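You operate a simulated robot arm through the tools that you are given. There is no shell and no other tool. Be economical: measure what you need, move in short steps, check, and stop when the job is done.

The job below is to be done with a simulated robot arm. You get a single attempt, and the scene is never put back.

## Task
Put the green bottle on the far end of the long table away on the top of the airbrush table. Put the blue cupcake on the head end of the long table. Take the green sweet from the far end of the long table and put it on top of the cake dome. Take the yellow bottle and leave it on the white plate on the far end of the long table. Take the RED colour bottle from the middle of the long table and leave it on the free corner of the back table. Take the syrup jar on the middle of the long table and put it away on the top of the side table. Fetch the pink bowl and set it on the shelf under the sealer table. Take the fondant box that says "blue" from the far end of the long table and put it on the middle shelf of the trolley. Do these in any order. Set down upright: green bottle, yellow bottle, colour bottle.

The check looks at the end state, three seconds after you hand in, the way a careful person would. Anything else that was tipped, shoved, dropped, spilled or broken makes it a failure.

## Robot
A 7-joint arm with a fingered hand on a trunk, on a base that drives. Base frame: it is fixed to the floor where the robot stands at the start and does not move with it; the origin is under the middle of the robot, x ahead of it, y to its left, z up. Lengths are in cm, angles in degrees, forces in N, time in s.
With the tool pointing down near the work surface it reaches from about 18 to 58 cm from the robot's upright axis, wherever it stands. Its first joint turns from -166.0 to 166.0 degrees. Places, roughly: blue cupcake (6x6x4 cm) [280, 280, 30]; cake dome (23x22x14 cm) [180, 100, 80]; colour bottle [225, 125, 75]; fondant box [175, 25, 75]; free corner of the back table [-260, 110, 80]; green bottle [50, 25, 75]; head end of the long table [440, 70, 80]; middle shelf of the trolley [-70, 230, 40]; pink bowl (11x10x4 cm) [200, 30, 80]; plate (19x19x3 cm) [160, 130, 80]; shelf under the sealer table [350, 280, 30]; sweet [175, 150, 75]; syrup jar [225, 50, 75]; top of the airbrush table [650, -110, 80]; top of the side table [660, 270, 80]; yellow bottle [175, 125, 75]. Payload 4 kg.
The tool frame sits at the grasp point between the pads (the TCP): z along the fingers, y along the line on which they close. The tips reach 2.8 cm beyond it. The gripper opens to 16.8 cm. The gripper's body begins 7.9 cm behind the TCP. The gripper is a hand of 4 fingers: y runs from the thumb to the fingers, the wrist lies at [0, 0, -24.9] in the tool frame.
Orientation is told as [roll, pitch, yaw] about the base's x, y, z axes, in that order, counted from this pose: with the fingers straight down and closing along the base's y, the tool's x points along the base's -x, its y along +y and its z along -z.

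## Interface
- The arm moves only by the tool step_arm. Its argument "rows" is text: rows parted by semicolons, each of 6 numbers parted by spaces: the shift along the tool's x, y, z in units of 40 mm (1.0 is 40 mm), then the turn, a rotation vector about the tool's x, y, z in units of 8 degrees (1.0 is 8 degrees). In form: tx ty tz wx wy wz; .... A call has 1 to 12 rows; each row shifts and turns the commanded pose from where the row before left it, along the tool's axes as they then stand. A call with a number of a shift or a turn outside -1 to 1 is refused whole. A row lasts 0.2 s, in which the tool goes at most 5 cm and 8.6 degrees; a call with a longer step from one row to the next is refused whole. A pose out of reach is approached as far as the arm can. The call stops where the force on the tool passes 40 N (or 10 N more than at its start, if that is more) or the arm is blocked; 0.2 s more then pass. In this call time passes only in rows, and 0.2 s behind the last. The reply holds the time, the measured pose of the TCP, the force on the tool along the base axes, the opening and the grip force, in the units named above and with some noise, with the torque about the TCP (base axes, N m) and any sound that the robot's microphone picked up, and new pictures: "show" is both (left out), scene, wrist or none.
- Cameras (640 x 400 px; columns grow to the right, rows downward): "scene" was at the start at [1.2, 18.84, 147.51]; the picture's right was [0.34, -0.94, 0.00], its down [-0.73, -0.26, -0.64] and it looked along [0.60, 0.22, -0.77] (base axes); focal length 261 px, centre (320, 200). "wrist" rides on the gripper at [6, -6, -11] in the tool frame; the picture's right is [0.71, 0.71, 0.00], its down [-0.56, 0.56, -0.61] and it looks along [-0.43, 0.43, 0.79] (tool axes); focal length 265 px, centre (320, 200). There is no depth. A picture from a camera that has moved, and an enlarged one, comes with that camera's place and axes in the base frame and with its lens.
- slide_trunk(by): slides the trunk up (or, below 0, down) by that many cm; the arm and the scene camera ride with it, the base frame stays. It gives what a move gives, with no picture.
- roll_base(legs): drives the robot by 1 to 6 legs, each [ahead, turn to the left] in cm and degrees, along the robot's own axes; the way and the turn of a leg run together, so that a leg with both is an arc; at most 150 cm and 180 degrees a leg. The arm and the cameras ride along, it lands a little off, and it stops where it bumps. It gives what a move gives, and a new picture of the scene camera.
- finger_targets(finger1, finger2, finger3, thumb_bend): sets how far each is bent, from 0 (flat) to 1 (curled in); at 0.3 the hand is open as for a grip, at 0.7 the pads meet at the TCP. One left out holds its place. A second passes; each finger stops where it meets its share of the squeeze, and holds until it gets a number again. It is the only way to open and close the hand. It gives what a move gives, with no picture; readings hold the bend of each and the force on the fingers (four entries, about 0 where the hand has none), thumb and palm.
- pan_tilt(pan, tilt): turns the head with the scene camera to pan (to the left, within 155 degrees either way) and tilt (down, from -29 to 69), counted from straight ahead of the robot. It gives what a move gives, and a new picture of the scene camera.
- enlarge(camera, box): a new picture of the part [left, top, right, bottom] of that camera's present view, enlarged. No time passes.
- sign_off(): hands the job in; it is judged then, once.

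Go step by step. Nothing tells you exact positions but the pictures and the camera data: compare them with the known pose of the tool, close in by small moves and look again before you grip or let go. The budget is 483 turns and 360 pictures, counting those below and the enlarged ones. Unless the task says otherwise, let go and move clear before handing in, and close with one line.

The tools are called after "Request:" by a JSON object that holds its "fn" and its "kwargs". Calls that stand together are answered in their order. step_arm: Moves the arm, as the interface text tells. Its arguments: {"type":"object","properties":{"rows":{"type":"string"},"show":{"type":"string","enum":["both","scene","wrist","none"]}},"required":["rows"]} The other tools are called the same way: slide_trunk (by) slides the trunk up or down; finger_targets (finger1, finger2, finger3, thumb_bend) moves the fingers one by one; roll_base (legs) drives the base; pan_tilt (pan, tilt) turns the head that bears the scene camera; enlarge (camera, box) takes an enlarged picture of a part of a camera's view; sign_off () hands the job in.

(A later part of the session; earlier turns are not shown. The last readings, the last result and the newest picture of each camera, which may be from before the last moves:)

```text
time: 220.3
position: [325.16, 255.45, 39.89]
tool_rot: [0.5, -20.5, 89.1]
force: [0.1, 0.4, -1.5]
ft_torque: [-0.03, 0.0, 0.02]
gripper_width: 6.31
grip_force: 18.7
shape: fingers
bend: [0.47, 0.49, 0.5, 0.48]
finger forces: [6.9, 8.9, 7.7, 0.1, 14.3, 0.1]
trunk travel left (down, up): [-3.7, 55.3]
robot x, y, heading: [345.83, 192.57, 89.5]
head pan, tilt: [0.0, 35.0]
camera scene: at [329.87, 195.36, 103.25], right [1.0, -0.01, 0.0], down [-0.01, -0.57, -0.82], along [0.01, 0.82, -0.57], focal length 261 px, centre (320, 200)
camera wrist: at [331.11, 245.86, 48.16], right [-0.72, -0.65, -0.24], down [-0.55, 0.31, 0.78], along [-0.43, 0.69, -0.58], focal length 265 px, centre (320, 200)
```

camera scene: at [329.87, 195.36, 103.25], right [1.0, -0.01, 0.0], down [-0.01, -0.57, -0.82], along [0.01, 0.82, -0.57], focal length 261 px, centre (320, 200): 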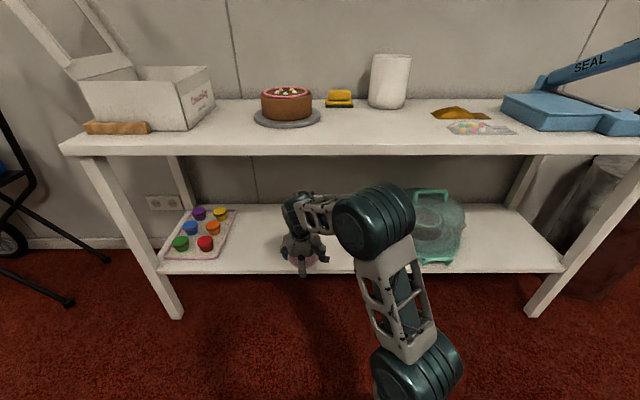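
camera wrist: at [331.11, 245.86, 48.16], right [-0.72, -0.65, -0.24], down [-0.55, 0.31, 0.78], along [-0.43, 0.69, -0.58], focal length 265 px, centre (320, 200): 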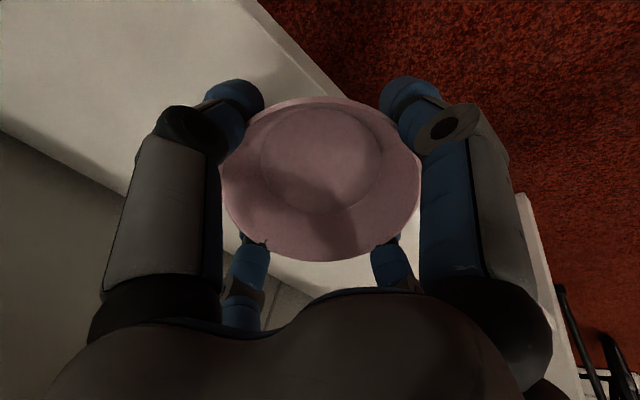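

Request:
{"fn": "roll_base", "kwargs": {"legs": [[10, 0]]}}

Request:
{"fn": "enlarge", "kwargs": {"camera": "wrist", "box": [0, 0, 640, 400]}}

```text
time: 221.4
position: [325.44, 265.48, 39.95]
tool_rot: [0.4, -20.5, 88.9]
force: [0.0, 0.3, -1.1]
ft_torque: [-0.03, -0.01, -0.04]
gripper_width: 6.32
grip_force: 18.6
shape: fingers
bend: [0.47, 0.49, 0.5, 0.48]
finger forces: [6.9, 8.8, 7.6, 0.1, 14.2, 0.0]
trunk travel left (down, up): [-3.7, 55.3]
robot x, y, heading: [346.64, 202.55, 89.0]
head pan, tilt: [0.0, 35.0]
camera scene: at [330.01, 205.43, 103.25], right [1.0, -0.01, 0.0], down [-0.01, -0.57, -0.82], along [0.01, 0.82, -0.57], focal length 261 px, centre (320, 200)
```

scene: 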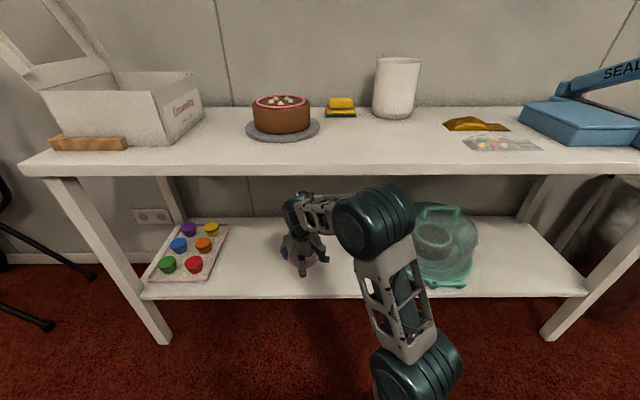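

```text
1.00 times, centred on (320, 200) of wrist (not enlarged: the box is as wide or as high as the picture)
camera zoom: at [331.4, 255.89, 48.14], right [-0.72, -0.65, -0.24], down [-0.55, 0.32, 0.78], along [-0.43, 0.69, -0.58], focal length 265 px, centre (320, 200)
```

zoom: 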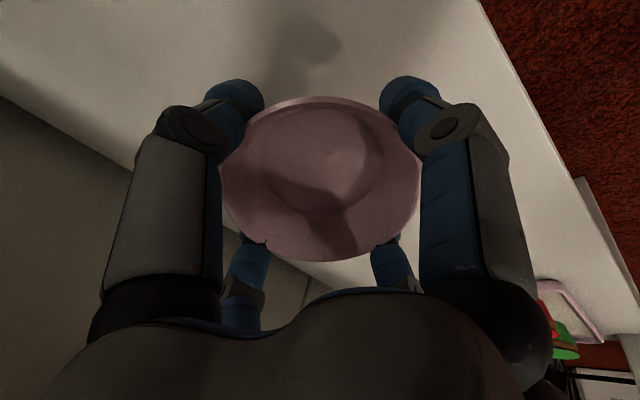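

Bowl is over the shelf. I lower until it touches.

Request:
{"fn": "step_arm", "kwargs": {"rows": "0.04 0 0.117 0 0 0;0.04 0 0.117 0 0 0", "show": "none"}}

Request:
{"fn": "step_arm", "kwargs": {"rows": "0.04 0 0.117 0 0 0", "show": "none"}}

Request:
{"fn": "step_arm", "kwargs": {"rows": "0.04 0 0.117 0 0 0", "show": "wrist"}}

```text
time: 222.1
position: [325.44, 265.48, 38.93]
tool_rot: [0.6, -20.4, 88.9]
force: [-0.4, 1.2, -2.3]
ft_torque: [-0.03, 0.02, 0.0]
gripper_width: 6.31
grip_force: 18.9
shape: fingers
bend: [0.47, 0.49, 0.5, 0.48]
finger forces: [6.8, 8.9, 7.7, 0.0, 14.3, 0.1]
trunk travel left (down, up): [-3.7, 55.3]
robot x, y, heading: [346.37, 202.61, 89.3]
head pan, tilt: [0.0, 35.0]
```

```text
time: 222.4
position: [325.37, 265.51, 38.38]
tool_rot: [0.5, -20.5, 88.9]
force: [-0.6, -0.4, -1.6]
ft_torque: [-0.03, -0.01, 0.01]
gripper_width: 6.32
grip_force: 19.1
shape: fingers
bend: [0.47, 0.49, 0.5, 0.48]
finger forces: [6.8, 9.0, 7.7, 0.0, 14.2, 0.1]
trunk travel left (down, up): [-3.7, 55.3]
robot x, y, heading: [346.28, 202.6, 89.2]
head pan, tilt: [0.0, 35.0]
```

```text
time: 222.8
position: [325.35, 265.5, 37.89]
tool_rot: [0.5, -20.4, 88.9]
force: [0.3, -0.7, -1.5]
ft_torque: [0.01, -0.02, 0.0]
gripper_width: 6.32
grip_force: 18.7
shape: fingers
bend: [0.47, 0.49, 0.5, 0.48]
finger forces: [6.9, 9.0, 7.7, 0.1, 14.3, 0.0]
trunk travel left (down, up): [-3.7, 55.3]
robot x, y, heading: [346.28, 202.39, 89.1]
head pan, tilt: [0.0, 35.0]
camera wrist: at [331.31, 255.92, 46.13], right [-0.72, -0.65, -0.24], down [-0.55, 0.32, 0.78], along [-0.43, 0.69, -0.58], focal length 265 px, centre (320, 200)
```

wrist: 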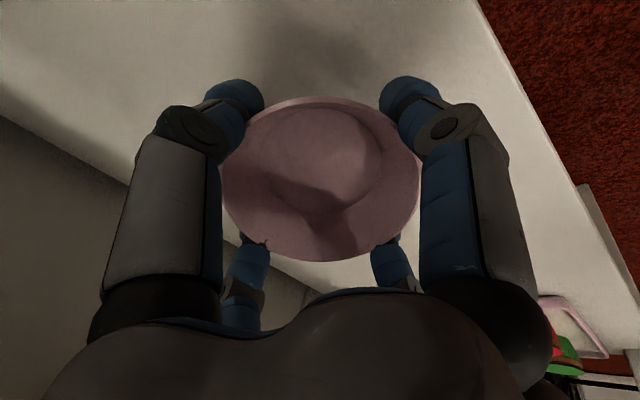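

Request:
{"fn": "step_arm", "kwargs": {"rows": "0 0 0 0 0.6 0;0 0 0 0 0.6 0", "show": "scene"}}

Request:
{"fn": "step_arm", "kwargs": {"rows": "0.025 0 0.14 0 0 0;0.025 0 0.14 0 0 0", "show": "none"}}

Request:
{"fn": "step_arm", "kwargs": {"rows": "0.025 0 0.12 0 0 0", "show": "none"}}

```text
time: 223.4
position: [325.44, 265.5, 37.93]
tool_rot: [0.5, -10.8, 89.1]
force: [0.0, 0.1, -1.3]
ft_torque: [-0.01, 0.03, 0.01]
gripper_width: 6.34
grip_force: 18.7
shape: fingers
bend: [0.47, 0.49, 0.5, 0.48]
finger forces: [6.9, 9.0, 7.8, 0.0, 14.3, 0.1]
trunk travel left (down, up): [-3.7, 55.3]
robot x, y, heading: [346.4, 202.58, 89.1]
head pan, tilt: [0.0, 35.0]
camera scene: at [330.0, 205.42, 103.25], right [1.0, -0.01, 0.0], down [-0.01, -0.57, -0.82], along [0.01, 0.82, -0.57], focal length 261 px, centre (320, 200)
```

scene: 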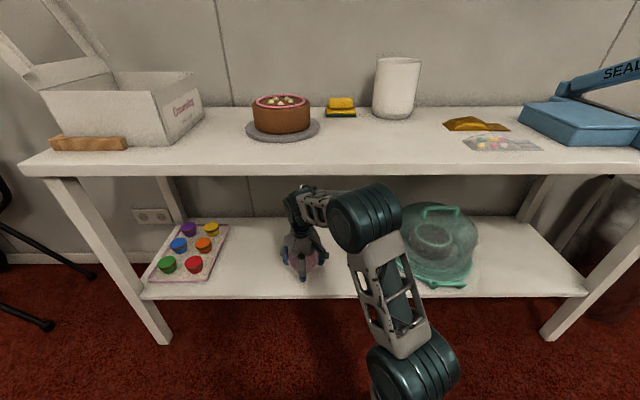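

```text
time: 224.1
position: [325.42, 265.52, 36.71]
tool_rot: [0.5, -11.0, 89.0]
force: [0.8, -0.2, -0.8]
ft_torque: [0.02, -0.01, 0.0]
gripper_width: 6.31
grip_force: 19.2
shape: fingers
bend: [0.47, 0.49, 0.5, 0.48]
finger forces: [6.8, 9.0, 7.8, 0.1, 14.3, 0.1]
trunk travel left (down, up): [-3.7, 55.3]
robot x, y, heading: [346.4, 202.25, 89.3]
head pan, tilt: [0.0, 35.0]
```

```text
time: 224.4
position: [325.43, 265.55, 36.31]
tool_rot: [0.4, -11.0, 89.0]
force: [0.5, 0.0, -0.8]
ft_torque: [0.0, 0.01, 0.0]
gripper_width: 6.35
grip_force: 19.1
shape: fingers
bend: [0.47, 0.49, 0.5, 0.48]
finger forces: [6.8, 9.0, 7.8, 0.0, 14.4, 0.0]
trunk travel left (down, up): [-3.7, 55.3]
robot x, y, heading: [346.42, 202.4, 89.3]
head pan, tilt: [0.0, 35.0]
```

Request:
{"fn": "step_arm", "kwargs": {"rows": "0 0 0 0 0.7 0;0.015 0 0.12 0 0 0", "show": "none"}}

Request:
{"fn": "step_arm", "kwargs": {"rows": "0.015 0 0.12 0 0 0;0.015 0 0.1 0 0 0", "show": "none"}}

Request:
{"fn": "step_arm", "kwargs": {"rows": "0.015 0 0.12 0 0 0", "show": "wrist"}}

```text
time: 225.1
position: [325.43, 265.43, 35.81]
tool_rot: [0.5, -5.3, 89.0]
force: [0.0, 0.1, -1.4]
ft_torque: [0.03, 0.03, -0.04]
gripper_width: 6.33
grip_force: 18.3
shape: fingers
bend: [0.47, 0.49, 0.5, 0.48]
finger forces: [6.7, 9.0, 7.7, 0.0, 14.2, 0.1]
trunk travel left (down, up): [-3.7, 55.3]
robot x, y, heading: [346.51, 202.73, 89.0]
head pan, tilt: [0.0, 35.0]
```

```text
time: 225.7
position: [325.49, 265.42, 34.76]
tool_rot: [0.4, -5.3, 89.0]
force: [-0.4, -1.3, -0.5]
ft_torque: [-0.02, 0.01, -0.01]
gripper_width: 6.34
grip_force: 18.3
shape: fingers
bend: [0.47, 0.49, 0.5, 0.48]
finger forces: [6.8, 9.0, 7.8, 0.0, 14.2, 0.1]
trunk travel left (down, up): [-3.7, 55.3]
robot x, y, heading: [346.1, 202.55, 89.2]
head pan, tilt: [0.0, 35.0]
```

```text
time: 226.1
position: [325.38, 265.41, 34.37]
tool_rot: [0.5, -5.3, 89.1]
force: [-0.1, 0.7, -1.3]
ft_torque: [0.0, -0.01, -0.02]
gripper_width: 6.32
grip_force: 19.0
shape: fingers
bend: [0.47, 0.49, 0.5, 0.48]
finger forces: [6.8, 9.0, 7.7, 0.0, 14.2, 0.0]
trunk travel left (down, up): [-3.7, 55.3]
robot x, y, heading: [346.22, 202.66, 89.0]
head pan, tilt: [0.0, 35.0]
camera wrist: at [331.45, 258.35, 44.89], right [-0.72, -0.69, -0.06], down [-0.54, 0.51, 0.67], along [-0.43, 0.51, -0.74], focal length 265 px, centre (320, 200)
```

wrist: 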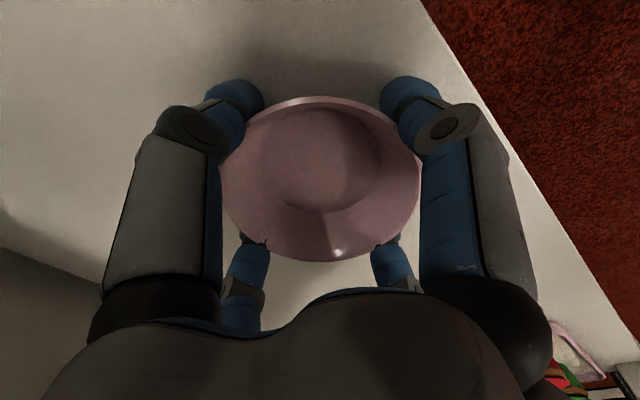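

Request:
{"fn": "step_arm", "kwargs": {"rows": "0.01 0 0.1 0 0 0", "show": "none"}}

Request:
{"fn": "step_arm", "kwargs": {"rows": "0.01 0 0.1 0 0 0", "show": "none"}}

Request:
{"fn": "step_arm", "kwargs": {"rows": "0.01 0 0.1 0 0 0", "show": "none"}}

```text
time: 226.4
position: [325.41, 265.35, 34.21]
tool_rot: [0.5, -5.4, 89.0]
force: [1.8, -1.6, 8.6]
ft_torque: [-0.7, -0.13, 0.14]
gripper_width: 6.33
grip_force: 23.5
shape: fingers
bend: [0.47, 0.49, 0.5, 0.49]
finger forces: [16.7, 9.0, 7.6, 0.0, 14.3, 0.0]
trunk travel left (down, up): [-3.7, 55.3]
robot x, y, heading: [346.41, 202.35, 89.2]
head pan, tilt: [0.0, 35.0]
```

```text
time: 226.9
position: [325.49, 265.59, 34.15]
tool_rot: [0.7, -5.7, 89.0]
force: [3.1, -4.6, 27.5]
ft_torque: [-1.91, -0.18, 0.19]
gripper_width: 6.42
grip_force: 30.6
shape: fingers
bend: [0.46, 0.49, 0.5, 0.49]
finger forces: [30.0, 9.3, 7.5, 0.0, 14.2, 0.0]
trunk travel left (down, up): [-3.7, 55.3]
robot x, y, heading: [346.81, 202.15, 89.4]
head pan, tilt: [0.0, 35.0]
stopped in row 1: the force on the tool passed its limit at 42 N (the readings are from after the stop); the commanded pose is now the measured one
```

```text
time: 227.3
position: [325.42, 265.77, 34.28]
tool_rot: [0.7, -5.7, 89.0]
force: [4.1, -5.8, 26.6]
ft_torque: [-1.98, -0.21, 0.22]
gripper_width: 6.47
grip_force: 30.1
shape: fingers
bend: [0.46, 0.49, 0.5, 0.49]
finger forces: [28.8, 9.4, 7.5, 0.1, 14.2, 0.0]
trunk travel left (down, up): [-3.7, 55.3]
robot x, y, heading: [346.1, 202.52, 89.0]
head pan, tilt: [0.0, 35.0]
stopped in row 1: the force on the tool passed its limit at 46 N (the readings are from after the stop); the commanded pose is now the measured one
```

Request:
{"fn": "step_arm", "kwargs": {"rows": "0 0 -0.15 0 0 0", "show": "none"}}

Request:
{"fn": "finger_targets", "kwargs": {"finger1": 0.4, "finger2": 0.4, "finger3": 0.4, "thumb_bend": 0.4}}

Request:
{"fn": "step_arm", "kwargs": {"rows": "0 0 -0.2 0 0 0;0 0 -0.4 0 0 0;0 0 -0.4 0 0 0", "show": "wrist"}}

```text
time: 227.7
position: [325.35, 265.53, 34.42]
tool_rot: [0.5, -5.7, 89.0]
force: [0.9, 0.0, -1.5]
ft_torque: [0.0, 0.0, -0.01]
gripper_width: 6.28
grip_force: 20.2
shape: fingers
bend: [0.47, 0.49, 0.5, 0.49]
finger forces: [7.3, 9.8, 9.3, 0.1, 14.0, 0.0]
trunk travel left (down, up): [-3.7, 55.3]
robot x, y, heading: [346.47, 202.46, 89.3]
head pan, tilt: [0.0, 35.0]
```

```text
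time: 228.7
position: [325.39, 265.64, 34.56]
tool_rot: [0.7, -5.7, 89.1]
force: [-0.5, -0.9, 0.4]
ft_torque: [0.02, -0.01, -0.03]
gripper_width: 8.73
grip_force: 0.0
shape: fingers
bend: [0.4, 0.4, 0.4, 0.4]
finger forces: [0.0, 0.0, 0.0, 0.0, 0.1, 0.0]
trunk travel left (down, up): [-3.7, 55.3]
robot x, y, heading: [346.34, 202.71, 89.1]
head pan, tilt: [0.0, 35.0]
```

```text
time: 229.5
position: [325.32, 265.33, 38.49]
tool_rot: [0.7, -5.7, 89.1]
force: [0.6, -0.8, -0.8]
ft_torque: [0.01, -0.02, -0.03]
gripper_width: 8.75
grip_force: 0.1
shape: fingers
bend: [0.4, 0.4, 0.4, 0.4]
finger forces: [0.0, 0.0, 0.1, 0.0, 0.1, 0.0]
trunk travel left (down, up): [-3.7, 55.3]
robot x, y, heading: [346.04, 202.2, 89.3]
head pan, tilt: [0.0, 35.0]
camera wrist: at [331.42, 258.2, 48.81], right [-0.72, -0.69, -0.06], down [-0.54, 0.5, 0.67], along [-0.43, 0.52, -0.74], focal length 265 px, centre (320, 200)
```

wrist: 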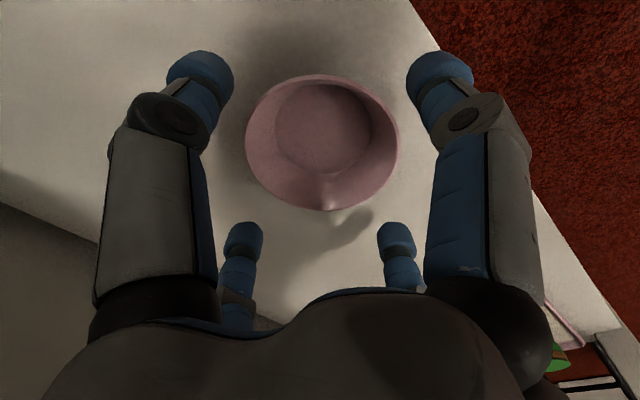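

The bowl stands on the shelf. I lift clear and back out; next is the blue cupcake at about (279, 274) on the same shelf.

Request:
{"fn": "step_arm", "kwargs": {"rows": "0 0 -0.4 0 0 0;0 0 -0.35 0 0 0", "show": "none"}}

Request:
{"fn": "roll_base", "kwargs": {"legs": [[-24, 0]]}}

Request:
{"fn": "step_arm", "kwargs": {"rows": "0.9 -0.5 0 0 0 0;0.9 -0.5 0 0 0 0;0.9 -0.5 0 0 0 0;0.9 -0.5 0 0 0 0;0.9 -0.5 0 0 0 0", "show": "none"}}

Request:
{"fn": "roll_base", "kwargs": {"legs": [[0, 90], [56, 0], [0, -89]]}}

```text
time: 230.1
position: [325.45, 264.96, 41.31]
tool_rot: [0.6, -5.7, 88.9]
force: [0.8, -0.1, 0.4]
ft_torque: [0.0, 0.02, 0.02]
gripper_width: 8.72
grip_force: 0.0
shape: fingers
bend: [0.4, 0.4, 0.4, 0.4]
finger forces: [0.1, 0.0, 0.1, 0.1, 0.1, 0.0]
trunk travel left (down, up): [-3.7, 55.3]
robot x, y, heading: [346.05, 202.33, 89.3]
head pan, tilt: [0.0, 35.0]
```

```text
time: 231.9
position: [325.45, 240.9, 41.48]
tool_rot: [0.7, -5.7, 88.5]
force: [0.3, -0.3, -0.4]
ft_torque: [0.02, 0.0, 0.0]
gripper_width: 8.73
grip_force: 0.0
shape: fingers
bend: [0.4, 0.4, 0.4, 0.4]
finger forces: [0.1, 0.0, 0.0, 0.0, 0.1, 0.0]
trunk travel left (down, up): [-3.7, 55.3]
robot x, y, heading: [345.55, 178.12, 88.5]
head pan, tilt: [0.0, 35.0]
camera scene: at [329.59, 181.23, 103.25], right [1.0, -0.02, 0.0], down [-0.01, -0.57, -0.82], along [0.02, 0.82, -0.57], focal length 261 px, centre (320, 200)
```

scene: 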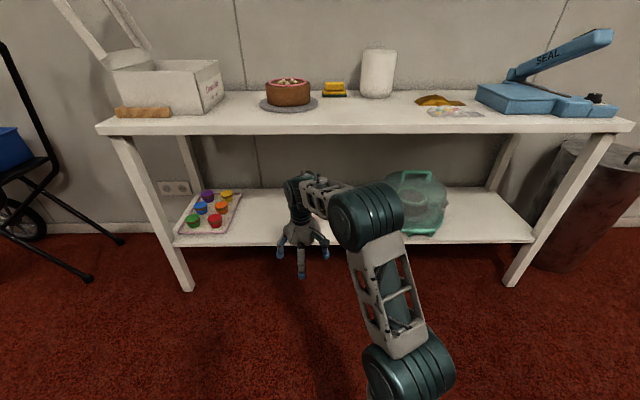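

```text
time: 233.1
position: [334.86, 222.73, 39.52]
tool_rot: [0.7, -5.7, 88.5]
force: [-0.4, -0.4, 0.1]
ft_torque: [-0.01, -0.01, -0.01]
gripper_width: 8.73
grip_force: 0.1
shape: fingers
bend: [0.4, 0.4, 0.4, 0.4]
finger forces: [0.0, 0.0, 0.0, 0.1, 0.1, 0.0]
trunk travel left (down, up): [-3.7, 55.3]
robot x, y, heading: [345.66, 178.3, 88.7]
head pan, tilt: [0.0, 35.0]
```

```text
time: 234.5
position: [327.26, 220.31, 39.52]
tool_rot: [0.7, -5.8, 98.5]
force: [0.0, 0.1, -0.3]
ft_torque: [0.03, 0.04, 0.02]
gripper_width: 8.74
grip_force: 0.1
shape: fingers
bend: [0.4, 0.4, 0.4, 0.4]
finger forces: [0.1, 0.0, 0.0, 0.0, 0.0, 0.0]
trunk travel left (down, up): [-3.7, 55.3]
robot x, y, heading: [345.85, 178.15, 98.5]
head pan, tilt: [0.0, 35.0]
stopped in leg 1: the robot was blocked; the commanded pose is now the measured one
camera scene: at [329.29, 178.45, 103.26], right [0.99, 0.15, 0.0], down [0.09, -0.57, -0.82], along [-0.12, 0.81, -0.57], focal length 261 px, centre (320, 200)
```

scene: 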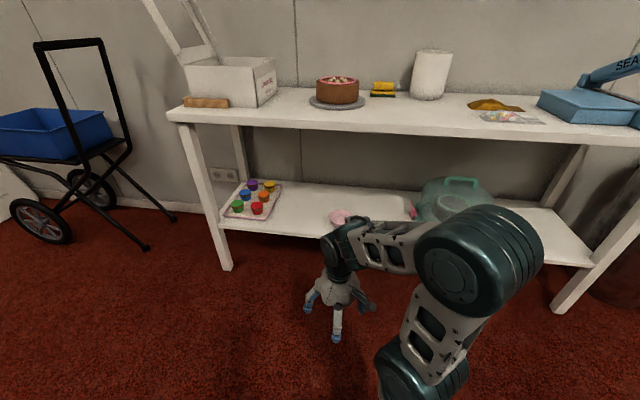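

The rear bumped something, likely a chair. I move forward and look behind.

Request:
{"fn": "roll_base", "kwargs": {"legs": [[16, 0]]}}

Request:
{"fn": "pan_tilt", "kwargs": {"pan": 150, "tilt": 50}}

```text
time: 235.9
position: [324.85, 236.07, 39.48]
tool_rot: [0.7, -5.6, 98.4]
force: [0.5, 0.0, 0.3]
ft_torque: [0.0, -0.01, 0.02]
gripper_width: 8.76
grip_force: 0.0
shape: fingers
bend: [0.4, 0.4, 0.4, 0.4]
finger forces: [0.0, 0.0, 0.0, 0.0, 0.0, 0.1]
trunk travel left (down, up): [-3.7, 55.3]
robot x, y, heading: [343.8, 193.85, 98.4]
head pan, tilt: [0.0, 35.0]
camera scene: at [326.91, 194.3, 103.26], right [0.99, 0.15, 0.0], down [0.09, -0.57, -0.82], along [-0.12, 0.81, -0.57], focal length 261 px, centre (320, 200)
```

scene: 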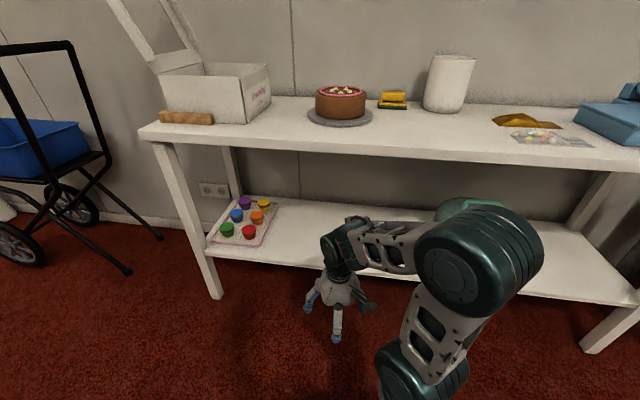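

```text
time: 238.3
position: [324.93, 236.18, 39.57]
tool_rot: [0.8, -5.7, 98.5]
force: [0.4, 0.2, 0.4]
ft_torque: [-0.02, 0.01, -0.02]
gripper_width: 8.73
grip_force: 0.0
shape: fingers
bend: [0.4, 0.4, 0.4, 0.4]
finger forces: [0.0, 0.1, 0.1, 0.1, 0.1, 0.0]
trunk travel left (down, up): [-3.7, 55.3]
robot x, y, heading: [343.3, 193.69, 98.5]
head pan, tilt: [150.0, 50.0]
camera scene: at [325.39, 178.42, 101.08], right [-0.93, 0.37, 0.0], down [0.28, 0.71, -0.64], along [-0.24, -0.6, -0.77], focal length 261 px, centre (320, 200)
```

scene: 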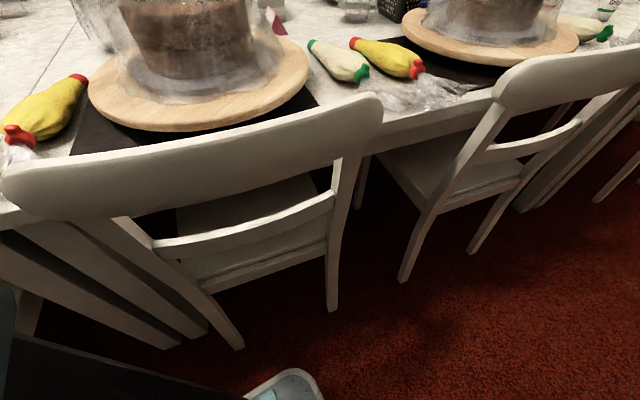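

The chairs look in place; my rear is long, so I keep more to the middle of the lane. I raise the trunk, retract the hand, and shift over to the cupcakes.

Request:
{"fn": "slide_trunk", "kwargs": {"by": 40}}

Request:
{"fn": "step_arm", "kwargs": {"rows": "0.9 0 0 0 0 0;0.9 0 0 0 0 0;0.9 0 0 0 0 0", "show": "none"}}

Request:
{"fn": "roll_base", "kwargs": {"legs": [[12, 0], [0, 82], [56, 0], [0, -90]]}}

Request:
{"fn": "pan_tilt", "kwargs": {"pan": 5, "tilt": 45}}

```text
time: 242.1
position: [324.88, 236.09, 79.6]
tool_rot: [0.8, -5.6, 98.4]
force: [-0.1, 0.6, -0.8]
ft_torque: [0.02, -0.01, -0.02]
gripper_width: 8.76
grip_force: 0.0
shape: fingers
bend: [0.4, 0.4, 0.4, 0.4]
finger forces: [0.0, 0.0, 0.0, 0.0, 0.0, 0.0]
trunk travel left (down, up): [-43.7, 15.3]
robot x, y, heading: [343.45, 194.09, 98.5]
head pan, tilt: [150.0, 50.0]
```

```text
time: 242.9
position: [326.53, 225.45, 78.39]
tool_rot: [0.6, -5.6, 98.3]
force: [-0.5, -0.2, -0.6]
ft_torque: [0.02, 0.05, 0.0]
gripper_width: 8.75
grip_force: 0.1
shape: fingers
bend: [0.4, 0.4, 0.4, 0.4]
finger forces: [0.1, 0.0, 0.0, 0.0, 0.1, 0.0]
trunk travel left (down, up): [-43.7, 15.3]
robot x, y, heading: [343.5, 194.0, 98.4]
head pan, tilt: [150.0, 50.0]
```

```text
time: 254.3
position: [272.77, 238.28, 78.2]
tool_rot: [0.7, -5.7, 91.0]
force: [-0.2, -0.3, 0.1]
ft_torque: [0.01, 0.03, -0.01]
gripper_width: 8.77
grip_force: 0.0
shape: fingers
bend: [0.4, 0.4, 0.4, 0.4]
finger forces: [0.0, 0.1, 0.0, 0.0, 0.0, 0.0]
trunk travel left (down, up): [-43.7, 15.3]
robot x, y, heading: [285.65, 204.83, 91.2]
head pan, tilt: [150.0, 50.0]
camera scene: at [265.75, 191.72, 141.08], right [-0.88, 0.48, 0.0], down [0.37, 0.67, -0.64], along [-0.31, -0.56, -0.77], focal length 261 px, centre (320, 200)
```

scene: 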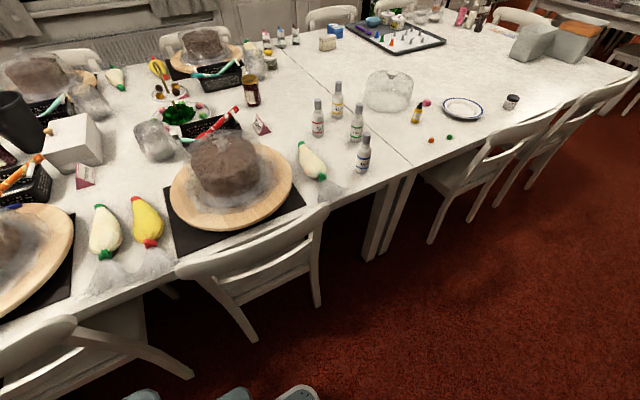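

```text
time: 256.6
position: [272.85, 238.3, 78.32]
tool_rot: [0.7, -5.7, 91.0]
force: [0.2, 0.1, 0.1]
ft_torque: [-0.01, 0.0, -0.01]
gripper_width: 8.73
grip_force: 0.0
shape: fingers
bend: [0.4, 0.4, 0.4, 0.4]
finger forces: [0.0, 0.0, 0.0, 0.0, 0.0, 0.1]
trunk travel left (down, up): [-43.7, 15.3]
robot x, y, heading: [285.46, 204.83, 91.2]
head pan, tilt: [5.0, 45.0]
camera scene: at [268.6, 206.55, 141.77], right [0.99, 0.11, 0.0], down [0.08, -0.7, -0.71], along [-0.08, 0.7, -0.71], focal length 261 px, centre (320, 200)
```

scene: 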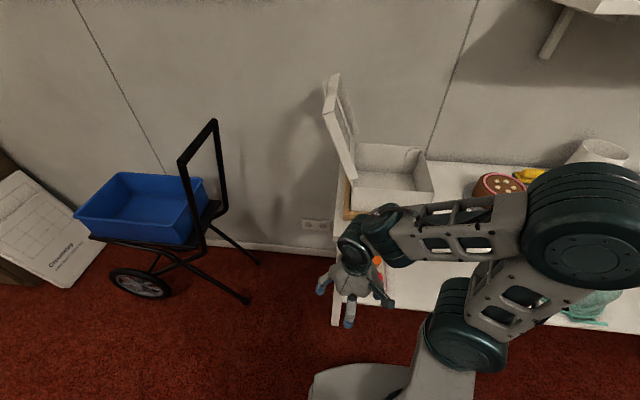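

I lower the trunk again and look at the cupcake tray.

Request:
{"fn": "roll_base", "kwargs": {"legs": [[-8, 0]]}}

Request:
{"fn": "slide_trunk", "kwargs": {"by": -40}}

Request:
{"fn": "pan_tilt", "kwargs": {"pan": 0, "tilt": 30}}

```text
time: 257.7
position: [272.85, 230.42, 78.37]
tool_rot: [0.8, -5.7, 91.0]
force: [0.0, 0.0, 0.9]
ft_torque: [-0.04, -0.02, 0.0]
gripper_width: 8.73
grip_force: 0.0
shape: fingers
bend: [0.4, 0.4, 0.4, 0.4]
finger forces: [0.0, 0.0, 0.1, 0.0, 0.1, 0.1]
trunk travel left (down, up): [-43.7, 15.3]
robot x, y, heading: [285.96, 197.07, 90.8]
head pan, tilt: [5.0, 45.0]
camera scene: at [268.75, 198.59, 141.77], right [0.99, 0.11, 0.0], down [0.08, -0.7, -0.71], along [-0.07, 0.7, -0.71], focal length 261 px, centre (320, 200)
```

scene: 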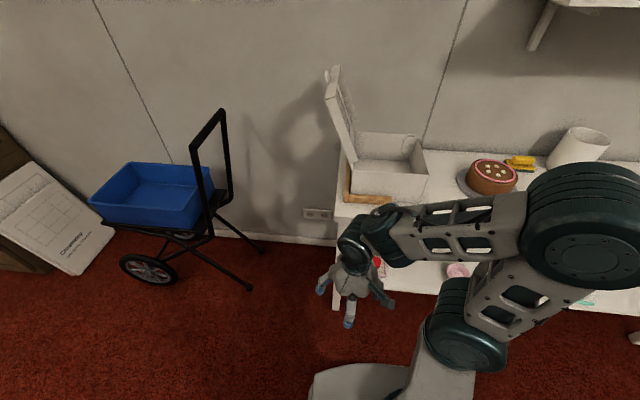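

```text
time: 261.5
position: [272.87, 230.32, 38.3]
tool_rot: [0.7, -5.7, 91.1]
force: [-0.2, 0.2, -0.9]
ft_torque: [0.03, 0.01, 0.05]
gripper_width: 8.73
grip_force: 0.1
shape: fingers
bend: [0.4, 0.4, 0.4, 0.4]
finger forces: [0.0, 0.0, 0.0, 0.1, 0.0, 0.0]
trunk travel left (down, up): [-3.7, 55.3]
robot x, y, heading: [285.92, 196.59, 90.9]
head pan, tilt: [5.0, 45.0]
```

```text
time: 262.3
position: [273.01, 230.29, 38.25]
tool_rot: [0.7, -5.8, 91.0]
force: [-0.7, 0.8, 0.2]
ft_torque: [0.0, 0.0, -0.04]
gripper_width: 8.77
grip_force: 0.0
shape: fingers
bend: [0.4, 0.4, 0.4, 0.4]
finger forces: [0.0, 0.0, 0.0, 0.0, 0.1, 0.0]
trunk travel left (down, up): [-3.7, 55.3]
robot x, y, heading: [285.66, 196.87, 91.1]
head pan, tilt: [0.0, 30.0]
camera scene: at [269.45, 199.54, 104.03], right [1.0, 0.02, 0.0], down [0.01, -0.5, -0.87], along [-0.02, 0.87, -0.5], focal length 261 px, centre (320, 200)
```

scene: 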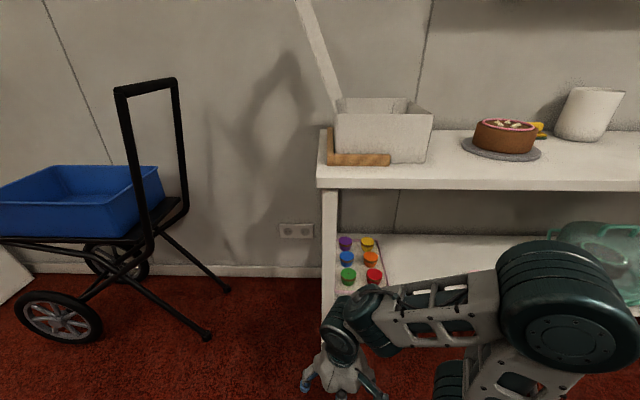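

I shift 14 cm to the right so the hand can enter beside the table leg.

Request:
{"fn": "roll_base", "kwargs": {"legs": [[7, 0], [0, -91], [15, 0], [0, 90]]}}

```text
time: 271.9
position: [288.51, 237.84, 38.27]
tool_rot: [0.7, -5.8, 89.5]
force: [-0.2, 0.2, 0.2]
ft_torque: [0.01, -0.01, 0.01]
gripper_width: 8.74
grip_force: 0.1
shape: fingers
bend: [0.4, 0.4, 0.4, 0.4]
finger forces: [0.1, 0.0, 0.0, 0.0, 0.0, 0.0]
trunk travel left (down, up): [-3.7, 55.3]
robot x, y, heading: [300.65, 204.08, 89.7]
head pan, tilt: [0.0, 30.0]
camera scene: at [284.37, 207.24, 104.04], right [1.0, 0.0, 0.0], down [0.0, -0.5, -0.87], along [0.0, 0.87, -0.5], focal length 261 px, centre (320, 200)
```

scene: 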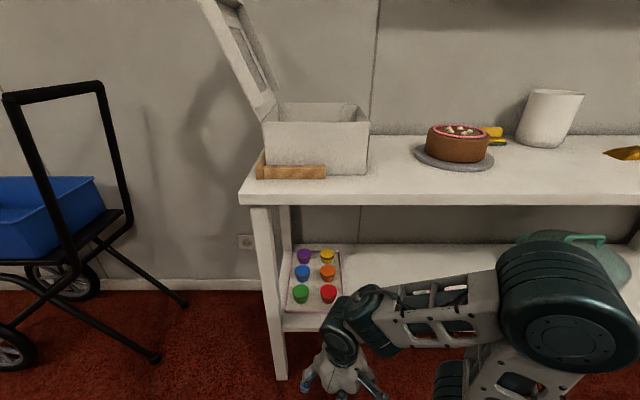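

Request:
{"fn": "roll_base", "kwargs": {"legs": [[-10, 0]]}}

Request:
{"fn": "step_arm", "kwargs": {"rows": "0 0 -0.4 0 -0.8 0;0 0 -0.4 0 -0.8 0;0 0 -0.4 0 -0.8 0;0 0 -0.4 0 0 0;0 0 0 0 0 0.94;0 0 0 0 0 0.94;0 0 0 0 0 0.94;0 0 0 0 0 0.94;0 0 0 0 0 0.94;0 0 0 0 0 0.94", "show": "none"}}

Request:
{"fn": "finger_targets", "kwargs": {"finger1": 0.46, "finger2": 0.46, "finger3": 0.46, "thumb_bend": 0.46}}

```text
time: 273.0
position: [288.55, 227.92, 38.3]
tool_rot: [0.8, -5.7, 89.7]
force: [-0.2, -0.2, 0.5]
ft_torque: [0.01, 0.01, 0.04]
gripper_width: 8.74
grip_force: 0.1
shape: fingers
bend: [0.4, 0.4, 0.4, 0.4]
finger forces: [0.0, 0.1, 0.1, 0.1, 0.0, 0.0]
trunk travel left (down, up): [-3.7, 55.3]
robot x, y, heading: [300.47, 194.08, 89.6]
head pan, tilt: [0.0, 30.0]
camera scene: at [284.32, 197.28, 104.04], right [1.0, -0.01, 0.0], down [0.0, -0.5, -0.87], along [0.0, 0.87, -0.5], focal length 261 px, centre (320, 200)
```

scene: 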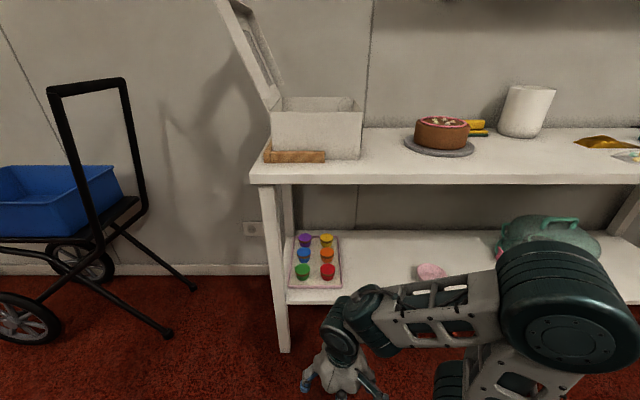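

```text
time: 275.2
position: [288.56, 226.31, 44.41]
tool_rot: [18.7, -16.8, 41.4]
force: [-0.5, 0.9, 1.3]
ft_torque: [0.01, 0.03, 0.01]
gripper_width: 8.76
grip_force: 0.1
shape: fingers
bend: [0.4, 0.4, 0.4, 0.4]
finger forces: [0.0, 0.0, 0.1, 0.0, 0.0, 0.0]
trunk travel left (down, up): [-3.7, 55.3]
robot x, y, heading: [300.49, 194.51, 89.4]
head pan, tilt: [0.0, 30.0]
```

```text
time: 276.2
position: [288.58, 226.26, 44.39]
tool_rot: [18.7, -16.8, 41.6]
force: [0.5, -0.7, -0.1]
ft_torque: [-0.02, -0.02, 0.06]
gripper_width: 6.99
grip_force: 0.0
shape: fingers
bend: [0.46, 0.46, 0.46, 0.46]
finger forces: [0.0, 0.0, 0.1, 0.0, 0.1, 0.1]
trunk travel left (down, up): [-3.7, 55.3]
robot x, y, heading: [300.49, 193.98, 89.8]
head pan, tilt: [0.0, 30.0]
```

Request:
{"fn": "step_arm", "kwargs": {"rows": "-0.608 0.608 0.4 0 0 0;-0.608 0.608 0.4 0 0 0;-0.608 0.608 0.4 0 0 0;-0.608 0.608 0.4 0 0 0;-0.608 0.608 0.4 0 0 0;-0.608 0.608 0.4 0 0 0;-0.608 0.608 0.4 0 0 0;-0.608 0.608 0.4 0 0 0"}}

```text
time: 278.0
position: [288.99, 256.62, 44.7]
tool_rot: [18.6, -16.9, 41.7]
force: [-0.6, 0.5, -0.7]
ft_torque: [0.01, -0.02, -0.02]
gripper_width: 6.98
grip_force: 0.1
shape: fingers
bend: [0.46, 0.46, 0.46, 0.46]
finger forces: [0.0, 0.0, 0.0, 0.0, 0.1, 0.0]
trunk travel left (down, up): [-3.7, 55.3]
robot x, y, heading: [300.71, 194.23, 89.5]
head pan, tilt: [0.0, 30.0]
camera scene: at [284.32, 197.26, 104.04], right [1.0, -0.01, 0.0], down [0.0, -0.5, -0.87], along [0.0, 0.87, -0.5], focal length 261 px, centre (320, 200)
camera wrist: at [288.97, 244.32, 51.15], right [-1.0, 0.01, 0.01], down [0.01, 0.46, 0.89], along [0.0, 0.89, -0.46], focal length 265 px, centre (320, 200)
```

scene: 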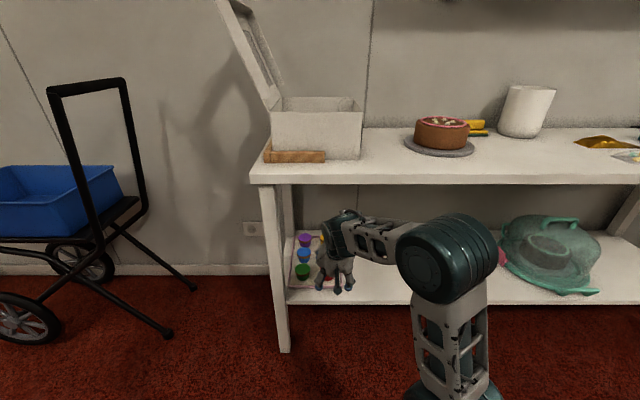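
wrist: 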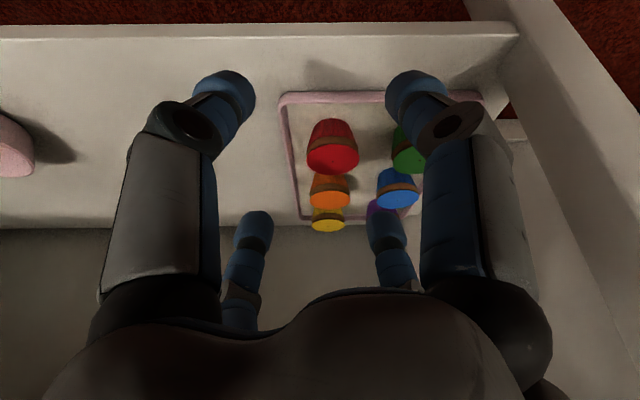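

The wrist view shows the tray clearly: blue at about (278.5, 275.5). I extend further above the tray.

Request:
{"fn": "step_arm", "kwargs": {"rows": "-0.608 0.608 0.4 0 0 0;-0.608 0.608 0.4 0 0 0", "show": "none"}}

Request:
{"fn": "roll_base", "kwargs": {"legs": [[9.5, 0]]}}

```text
time: 278.6
position: [288.99, 264.05, 44.59]
tool_rot: [18.7, -16.9, 41.7]
force: [0.0, 0.3, 0.2]
ft_torque: [0.03, -0.01, -0.02]
gripper_width: 6.99
grip_force: 0.1
shape: fingers
bend: [0.46, 0.46, 0.46, 0.46]
finger forces: [0.0, 0.1, 0.0, 0.1, 0.0, 0.0]
trunk travel left (down, up): [-3.7, 55.3]
robot x, y, heading: [300.37, 194.05, 89.6]
head pan, tilt: [0.0, 30.0]
```

```text
time: 279.8
position: [289.14, 272.94, 42.94]
tool_rot: [16.8, -16.1, 42.2]
force: [-0.2, -0.5, 0.8]
ft_torque: [-0.01, -0.02, -0.01]
gripper_width: 6.95
grip_force: 0.0
shape: fingers
bend: [0.46, 0.46, 0.46, 0.46]
finger forces: [0.0, 0.0, 0.0, 0.1, 0.1, 0.0]
trunk travel left (down, up): [-3.7, 55.3]
robot x, y, heading: [301.06, 204.12, 89.8]
head pan, tilt: [0.0, 30.0]
camera scene: at [284.3, 207.04, 103.86], right [1.0, -0.01, 0.0], down [0.0, -0.5, -0.86], along [0.0, 0.86, -0.5], focal length 261 px, centre (320, 200)
```

scene: 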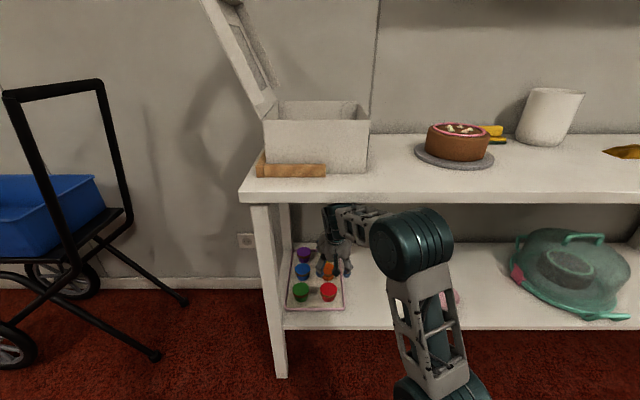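

The tilt reading changed while driving, so something (the elbow) touches the table edge. I back off a few centimetres at once.

Request:
{"fn": "roll_base", "kwargs": {"legs": [[-5, 0]]}}

Request:
{"fn": "pan_tilt", "kwargs": {"pan": -15, "tilt": 45}}

```text
time: 280.7
position: [289.17, 267.88, 43.43]
tool_rot: [17.1, -16.2, 42.2]
force: [-0.5, 0.4, 0.0]
ft_torque: [0.0, -0.01, 0.01]
gripper_width: 6.93
grip_force: 0.1
shape: fingers
bend: [0.46, 0.46, 0.46, 0.46]
finger forces: [0.0, 0.0, 0.0, 0.1, 0.0, 0.0]
trunk travel left (down, up): [-3.7, 55.3]
robot x, y, heading: [300.81, 198.79, 90.0]
head pan, tilt: [0.0, 30.0]
camera scene: at [284.35, 201.74, 104.05], right [1.0, -0.01, 0.0], down [0.0, -0.5, -0.87], along [0.0, 0.87, -0.5], focal length 261 px, centre (320, 200)
```

scene: 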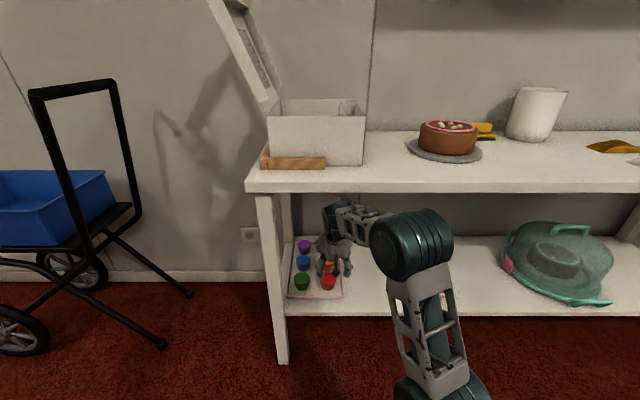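

```text
time: 281.5
position: [289.21, 267.76, 43.33]
tool_rot: [17.2, -16.3, 42.2]
force: [-0.5, -0.2, -0.6]
ft_torque: [-0.02, 0.01, 0.0]
gripper_width: 6.97
grip_force: 0.1
shape: fingers
bend: [0.46, 0.46, 0.46, 0.46]
finger forces: [0.0, 0.0, 0.0, 0.0, 0.1, 0.0]
trunk travel left (down, up): [-3.7, 55.3]
robot x, y, heading: [300.78, 198.47, 89.9]
head pan, tilt: [-15.0, 45.0]
camera scene: at [286.45, 200.54, 101.78], right [0.96, -0.26, 0.0], down [-0.19, -0.68, -0.71], along [0.19, 0.68, -0.71], focal length 261 px, centre (320, 200)
```

scene: 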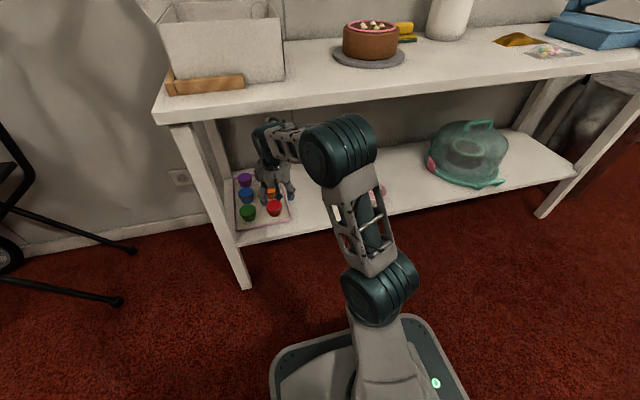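

Request:
{"fn": "step_arm", "kwargs": {"rows": "0 0 0 -0.5 -0.5 0;-0.6 0.6 0.44 0 0 0;-0.6 0.6 0.44 0 0 0"}}

```text
time: 282.3
position: [289.28, 275.42, 43.67]
tool_rot: [21.5, -20.0, 40.9]
force: [-0.5, -0.2, -0.2]
ft_torque: [-0.05, -0.01, 0.02]
gripper_width: 6.98
grip_force: 0.1
shape: fingers
bend: [0.46, 0.46, 0.46, 0.46]
finger forces: [0.0, 0.1, 0.1, 0.0, 0.0, 0.0]
trunk travel left (down, up): [-3.7, 55.3]
robot x, y, heading: [300.67, 199.0, 89.9]
head pan, tilt: [-15.0, 45.0]
camera scene: at [286.46, 200.52, 101.78], right [0.96, -0.26, 0.0], down [-0.19, -0.68, -0.71], along [0.19, 0.68, -0.71], focal length 261 px, centre (320, 200)
camera wrist: at [289.28, 262.65, 49.14], right [-1.0, 0.01, 0.0], down [0.0, 0.39, 0.92], along [0.0, 0.92, -0.39], focal length 265 px, centre (320, 200)
```

scene: 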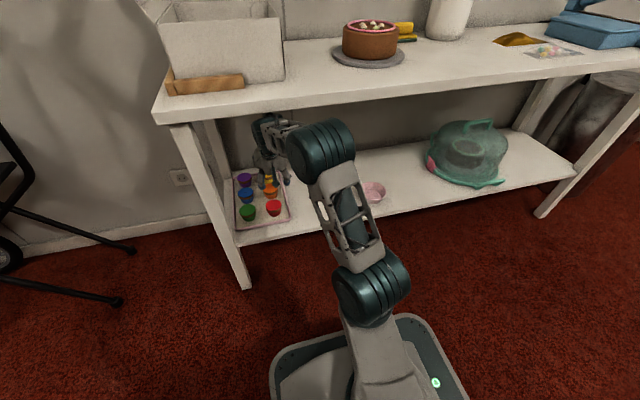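
wrist: 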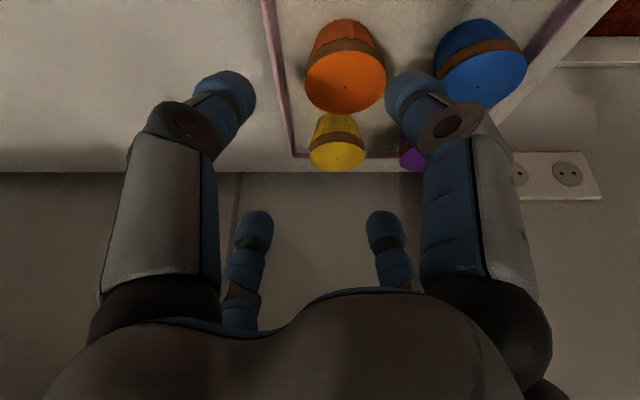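

Reach is fine here. I slide left over the blue cupcake and check before lowering.

Request:
{"fn": "step_arm", "kwargs": {"rows": "0.6 0.6 0 0 0 0;0.6 0.6 0 0 0 0;0.6 0.6 0 0 0 0"}}

```text
time: 283.1
position: [279.28, 275.51, 43.58]
tool_rot: [21.5, -20.0, 40.7]
force: [-0.2, 0.1, 0.0]
ft_torque: [-0.05, 0.01, 0.01]
gripper_width: 6.96
grip_force: 0.0
shape: fingers
bend: [0.46, 0.46, 0.46, 0.46]
finger forces: [0.0, 0.0, 0.1, 0.0, 0.0, 0.0]
trunk travel left (down, up): [-3.7, 55.3]
robot x, y, heading: [300.56, 198.86, 89.8]
head pan, tilt: [-15.0, 45.0]
camera scene: at [286.47, 200.53, 101.78], right [0.96, -0.26, 0.0], down [-0.19, -0.68, -0.71], along [0.19, 0.68, -0.71], focal length 261 px, centre (320, 200)
camera wrist: at [279.1, 262.8, 49.2], right [-1.0, 0.01, 0.0], down [0.0, 0.39, 0.92], along [0.01, 0.92, -0.39], focal length 265 px, centre (320, 200)
```

scene: 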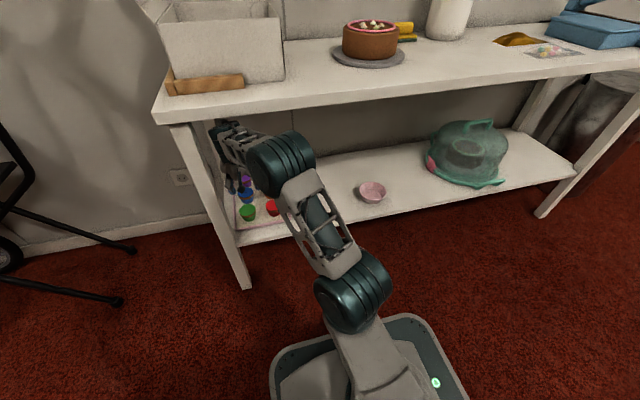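
wrist: 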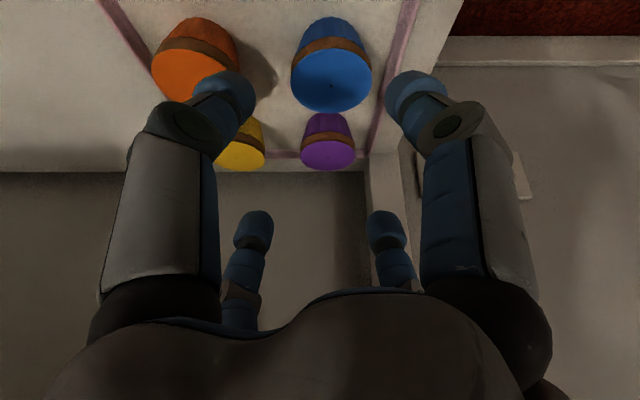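

Request:
{"fn": "step_arm", "kwargs": {"rows": "0.2 0.05 -0.06 0 0 0;0.142 -0.142 0.347 0 0 0;0.142 -0.142 0.347 0 0 0;0.142 -0.142 0.347 0 0 0", "show": "wrist"}}

```text
time: 284.1
position: [278.39, 274.84, 38.77]
tool_rot: [21.4, -20.0, 40.9]
force: [-1.0, 1.0, 0.1]
ft_torque: [-0.01, 0.04, 0.0]
gripper_width: 7.0
grip_force: 0.1
shape: fingers
bend: [0.46, 0.46, 0.46, 0.46]
finger forces: [0.1, 0.0, 0.0, 0.1, 0.0, 0.0]
trunk travel left (down, up): [-3.7, 55.3]
robot x, y, heading: [300.7, 198.82, 89.7]
head pan, tilt: [-15.0, 45.0]
camera wrist: at [278.33, 262.08, 44.38], right [-1.0, 0.01, 0.0], down [0.0, 0.39, 0.92], along [0.01, 0.92, -0.39], focal length 265 px, centre (320, 200)
```

wrist: 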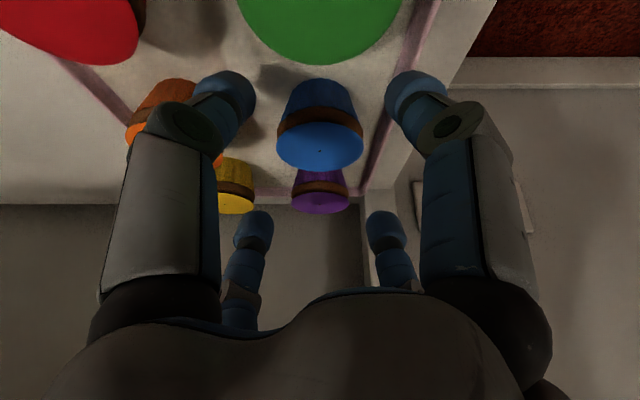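

Request:
{"fn": "step_arm", "kwargs": {"rows": "0.09 -0.09 0.22 0 0 0;0.09 -0.09 0.22 0 0 0", "show": "wrist"}}

```text
time: 284.7
position: [278.32, 274.92, 36.73]
tool_rot: [21.5, -20.1, 40.8]
force: [0.5, -0.8, 1.7]
ft_torque: [-0.08, 0.08, 0.07]
gripper_width: 6.86
grip_force: 1.3
shape: fingers
bend: [0.47, 0.46, 0.46, 0.46]
finger forces: [2.8, 0.1, 0.1, 0.0, 0.0, 0.0]
trunk travel left (down, up): [-3.7, 55.3]
robot x, y, heading: [300.77, 199.05, 89.7]
head pan, tilt: [-15.0, 45.0]
camera wrist: at [278.29, 262.12, 42.36], right [-1.0, 0.01, 0.0], down [0.0, 0.39, 0.92], along [0.0, 0.92, -0.39], focal length 265 px, centre (320, 200)
```

wrist: 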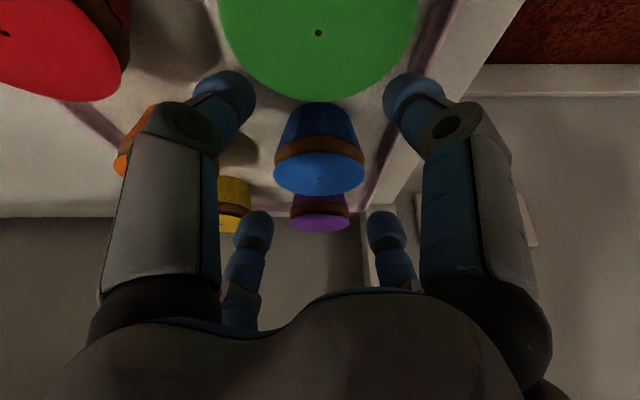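

A fingertip just touches the tray rim. I close gently now.

Request:
{"fn": "finger_targets", "kwargs": {"finger1": 0.53, "finger2": 0.53, "finger3": 0.53, "thumb_bend": 0.53}}

Request:
{"fn": "enlarge", "kwargs": {"camera": "wrist", "box": [0, 0, 640, 400]}}

```text
time: 285.7
position: [278.34, 274.9, 36.78]
tool_rot: [21.5, -20.0, 40.9]
force: [0.8, 0.4, -0.5]
ft_torque: [0.0, -0.02, -0.04]
gripper_width: 4.87
grip_force: 0.0
shape: fingers
bend: [0.53, 0.53, 0.53, 0.53]
finger forces: [0.0, 0.1, 0.1, 0.0, 0.0, 0.0]
trunk travel left (down, up): [-3.7, 55.3]
robot x, y, heading: [300.59, 198.63, 89.4]
head pan, tilt: [-15.0, 45.0]
```

```text
1.00 times, centred on (320, 200) of wrist (not enlarged: the box is as wide or as high as the picture)
camera zoom: at [278.29, 262.1, 42.3], right [-1.0, 0.01, 0.0], down [0.0, 0.39, 0.92], along [0.0, 0.92, -0.39], focal length 265 px, centre (320, 200)
```

zoom: 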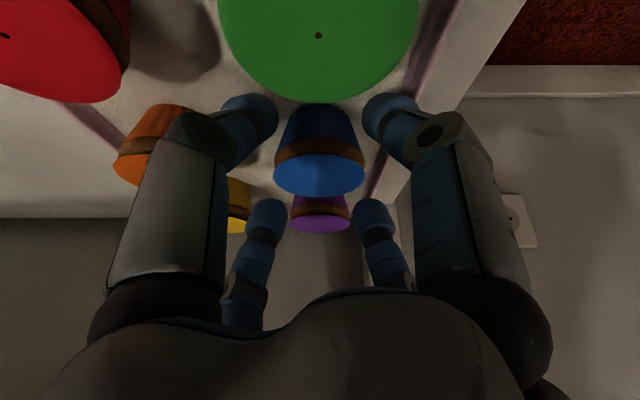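

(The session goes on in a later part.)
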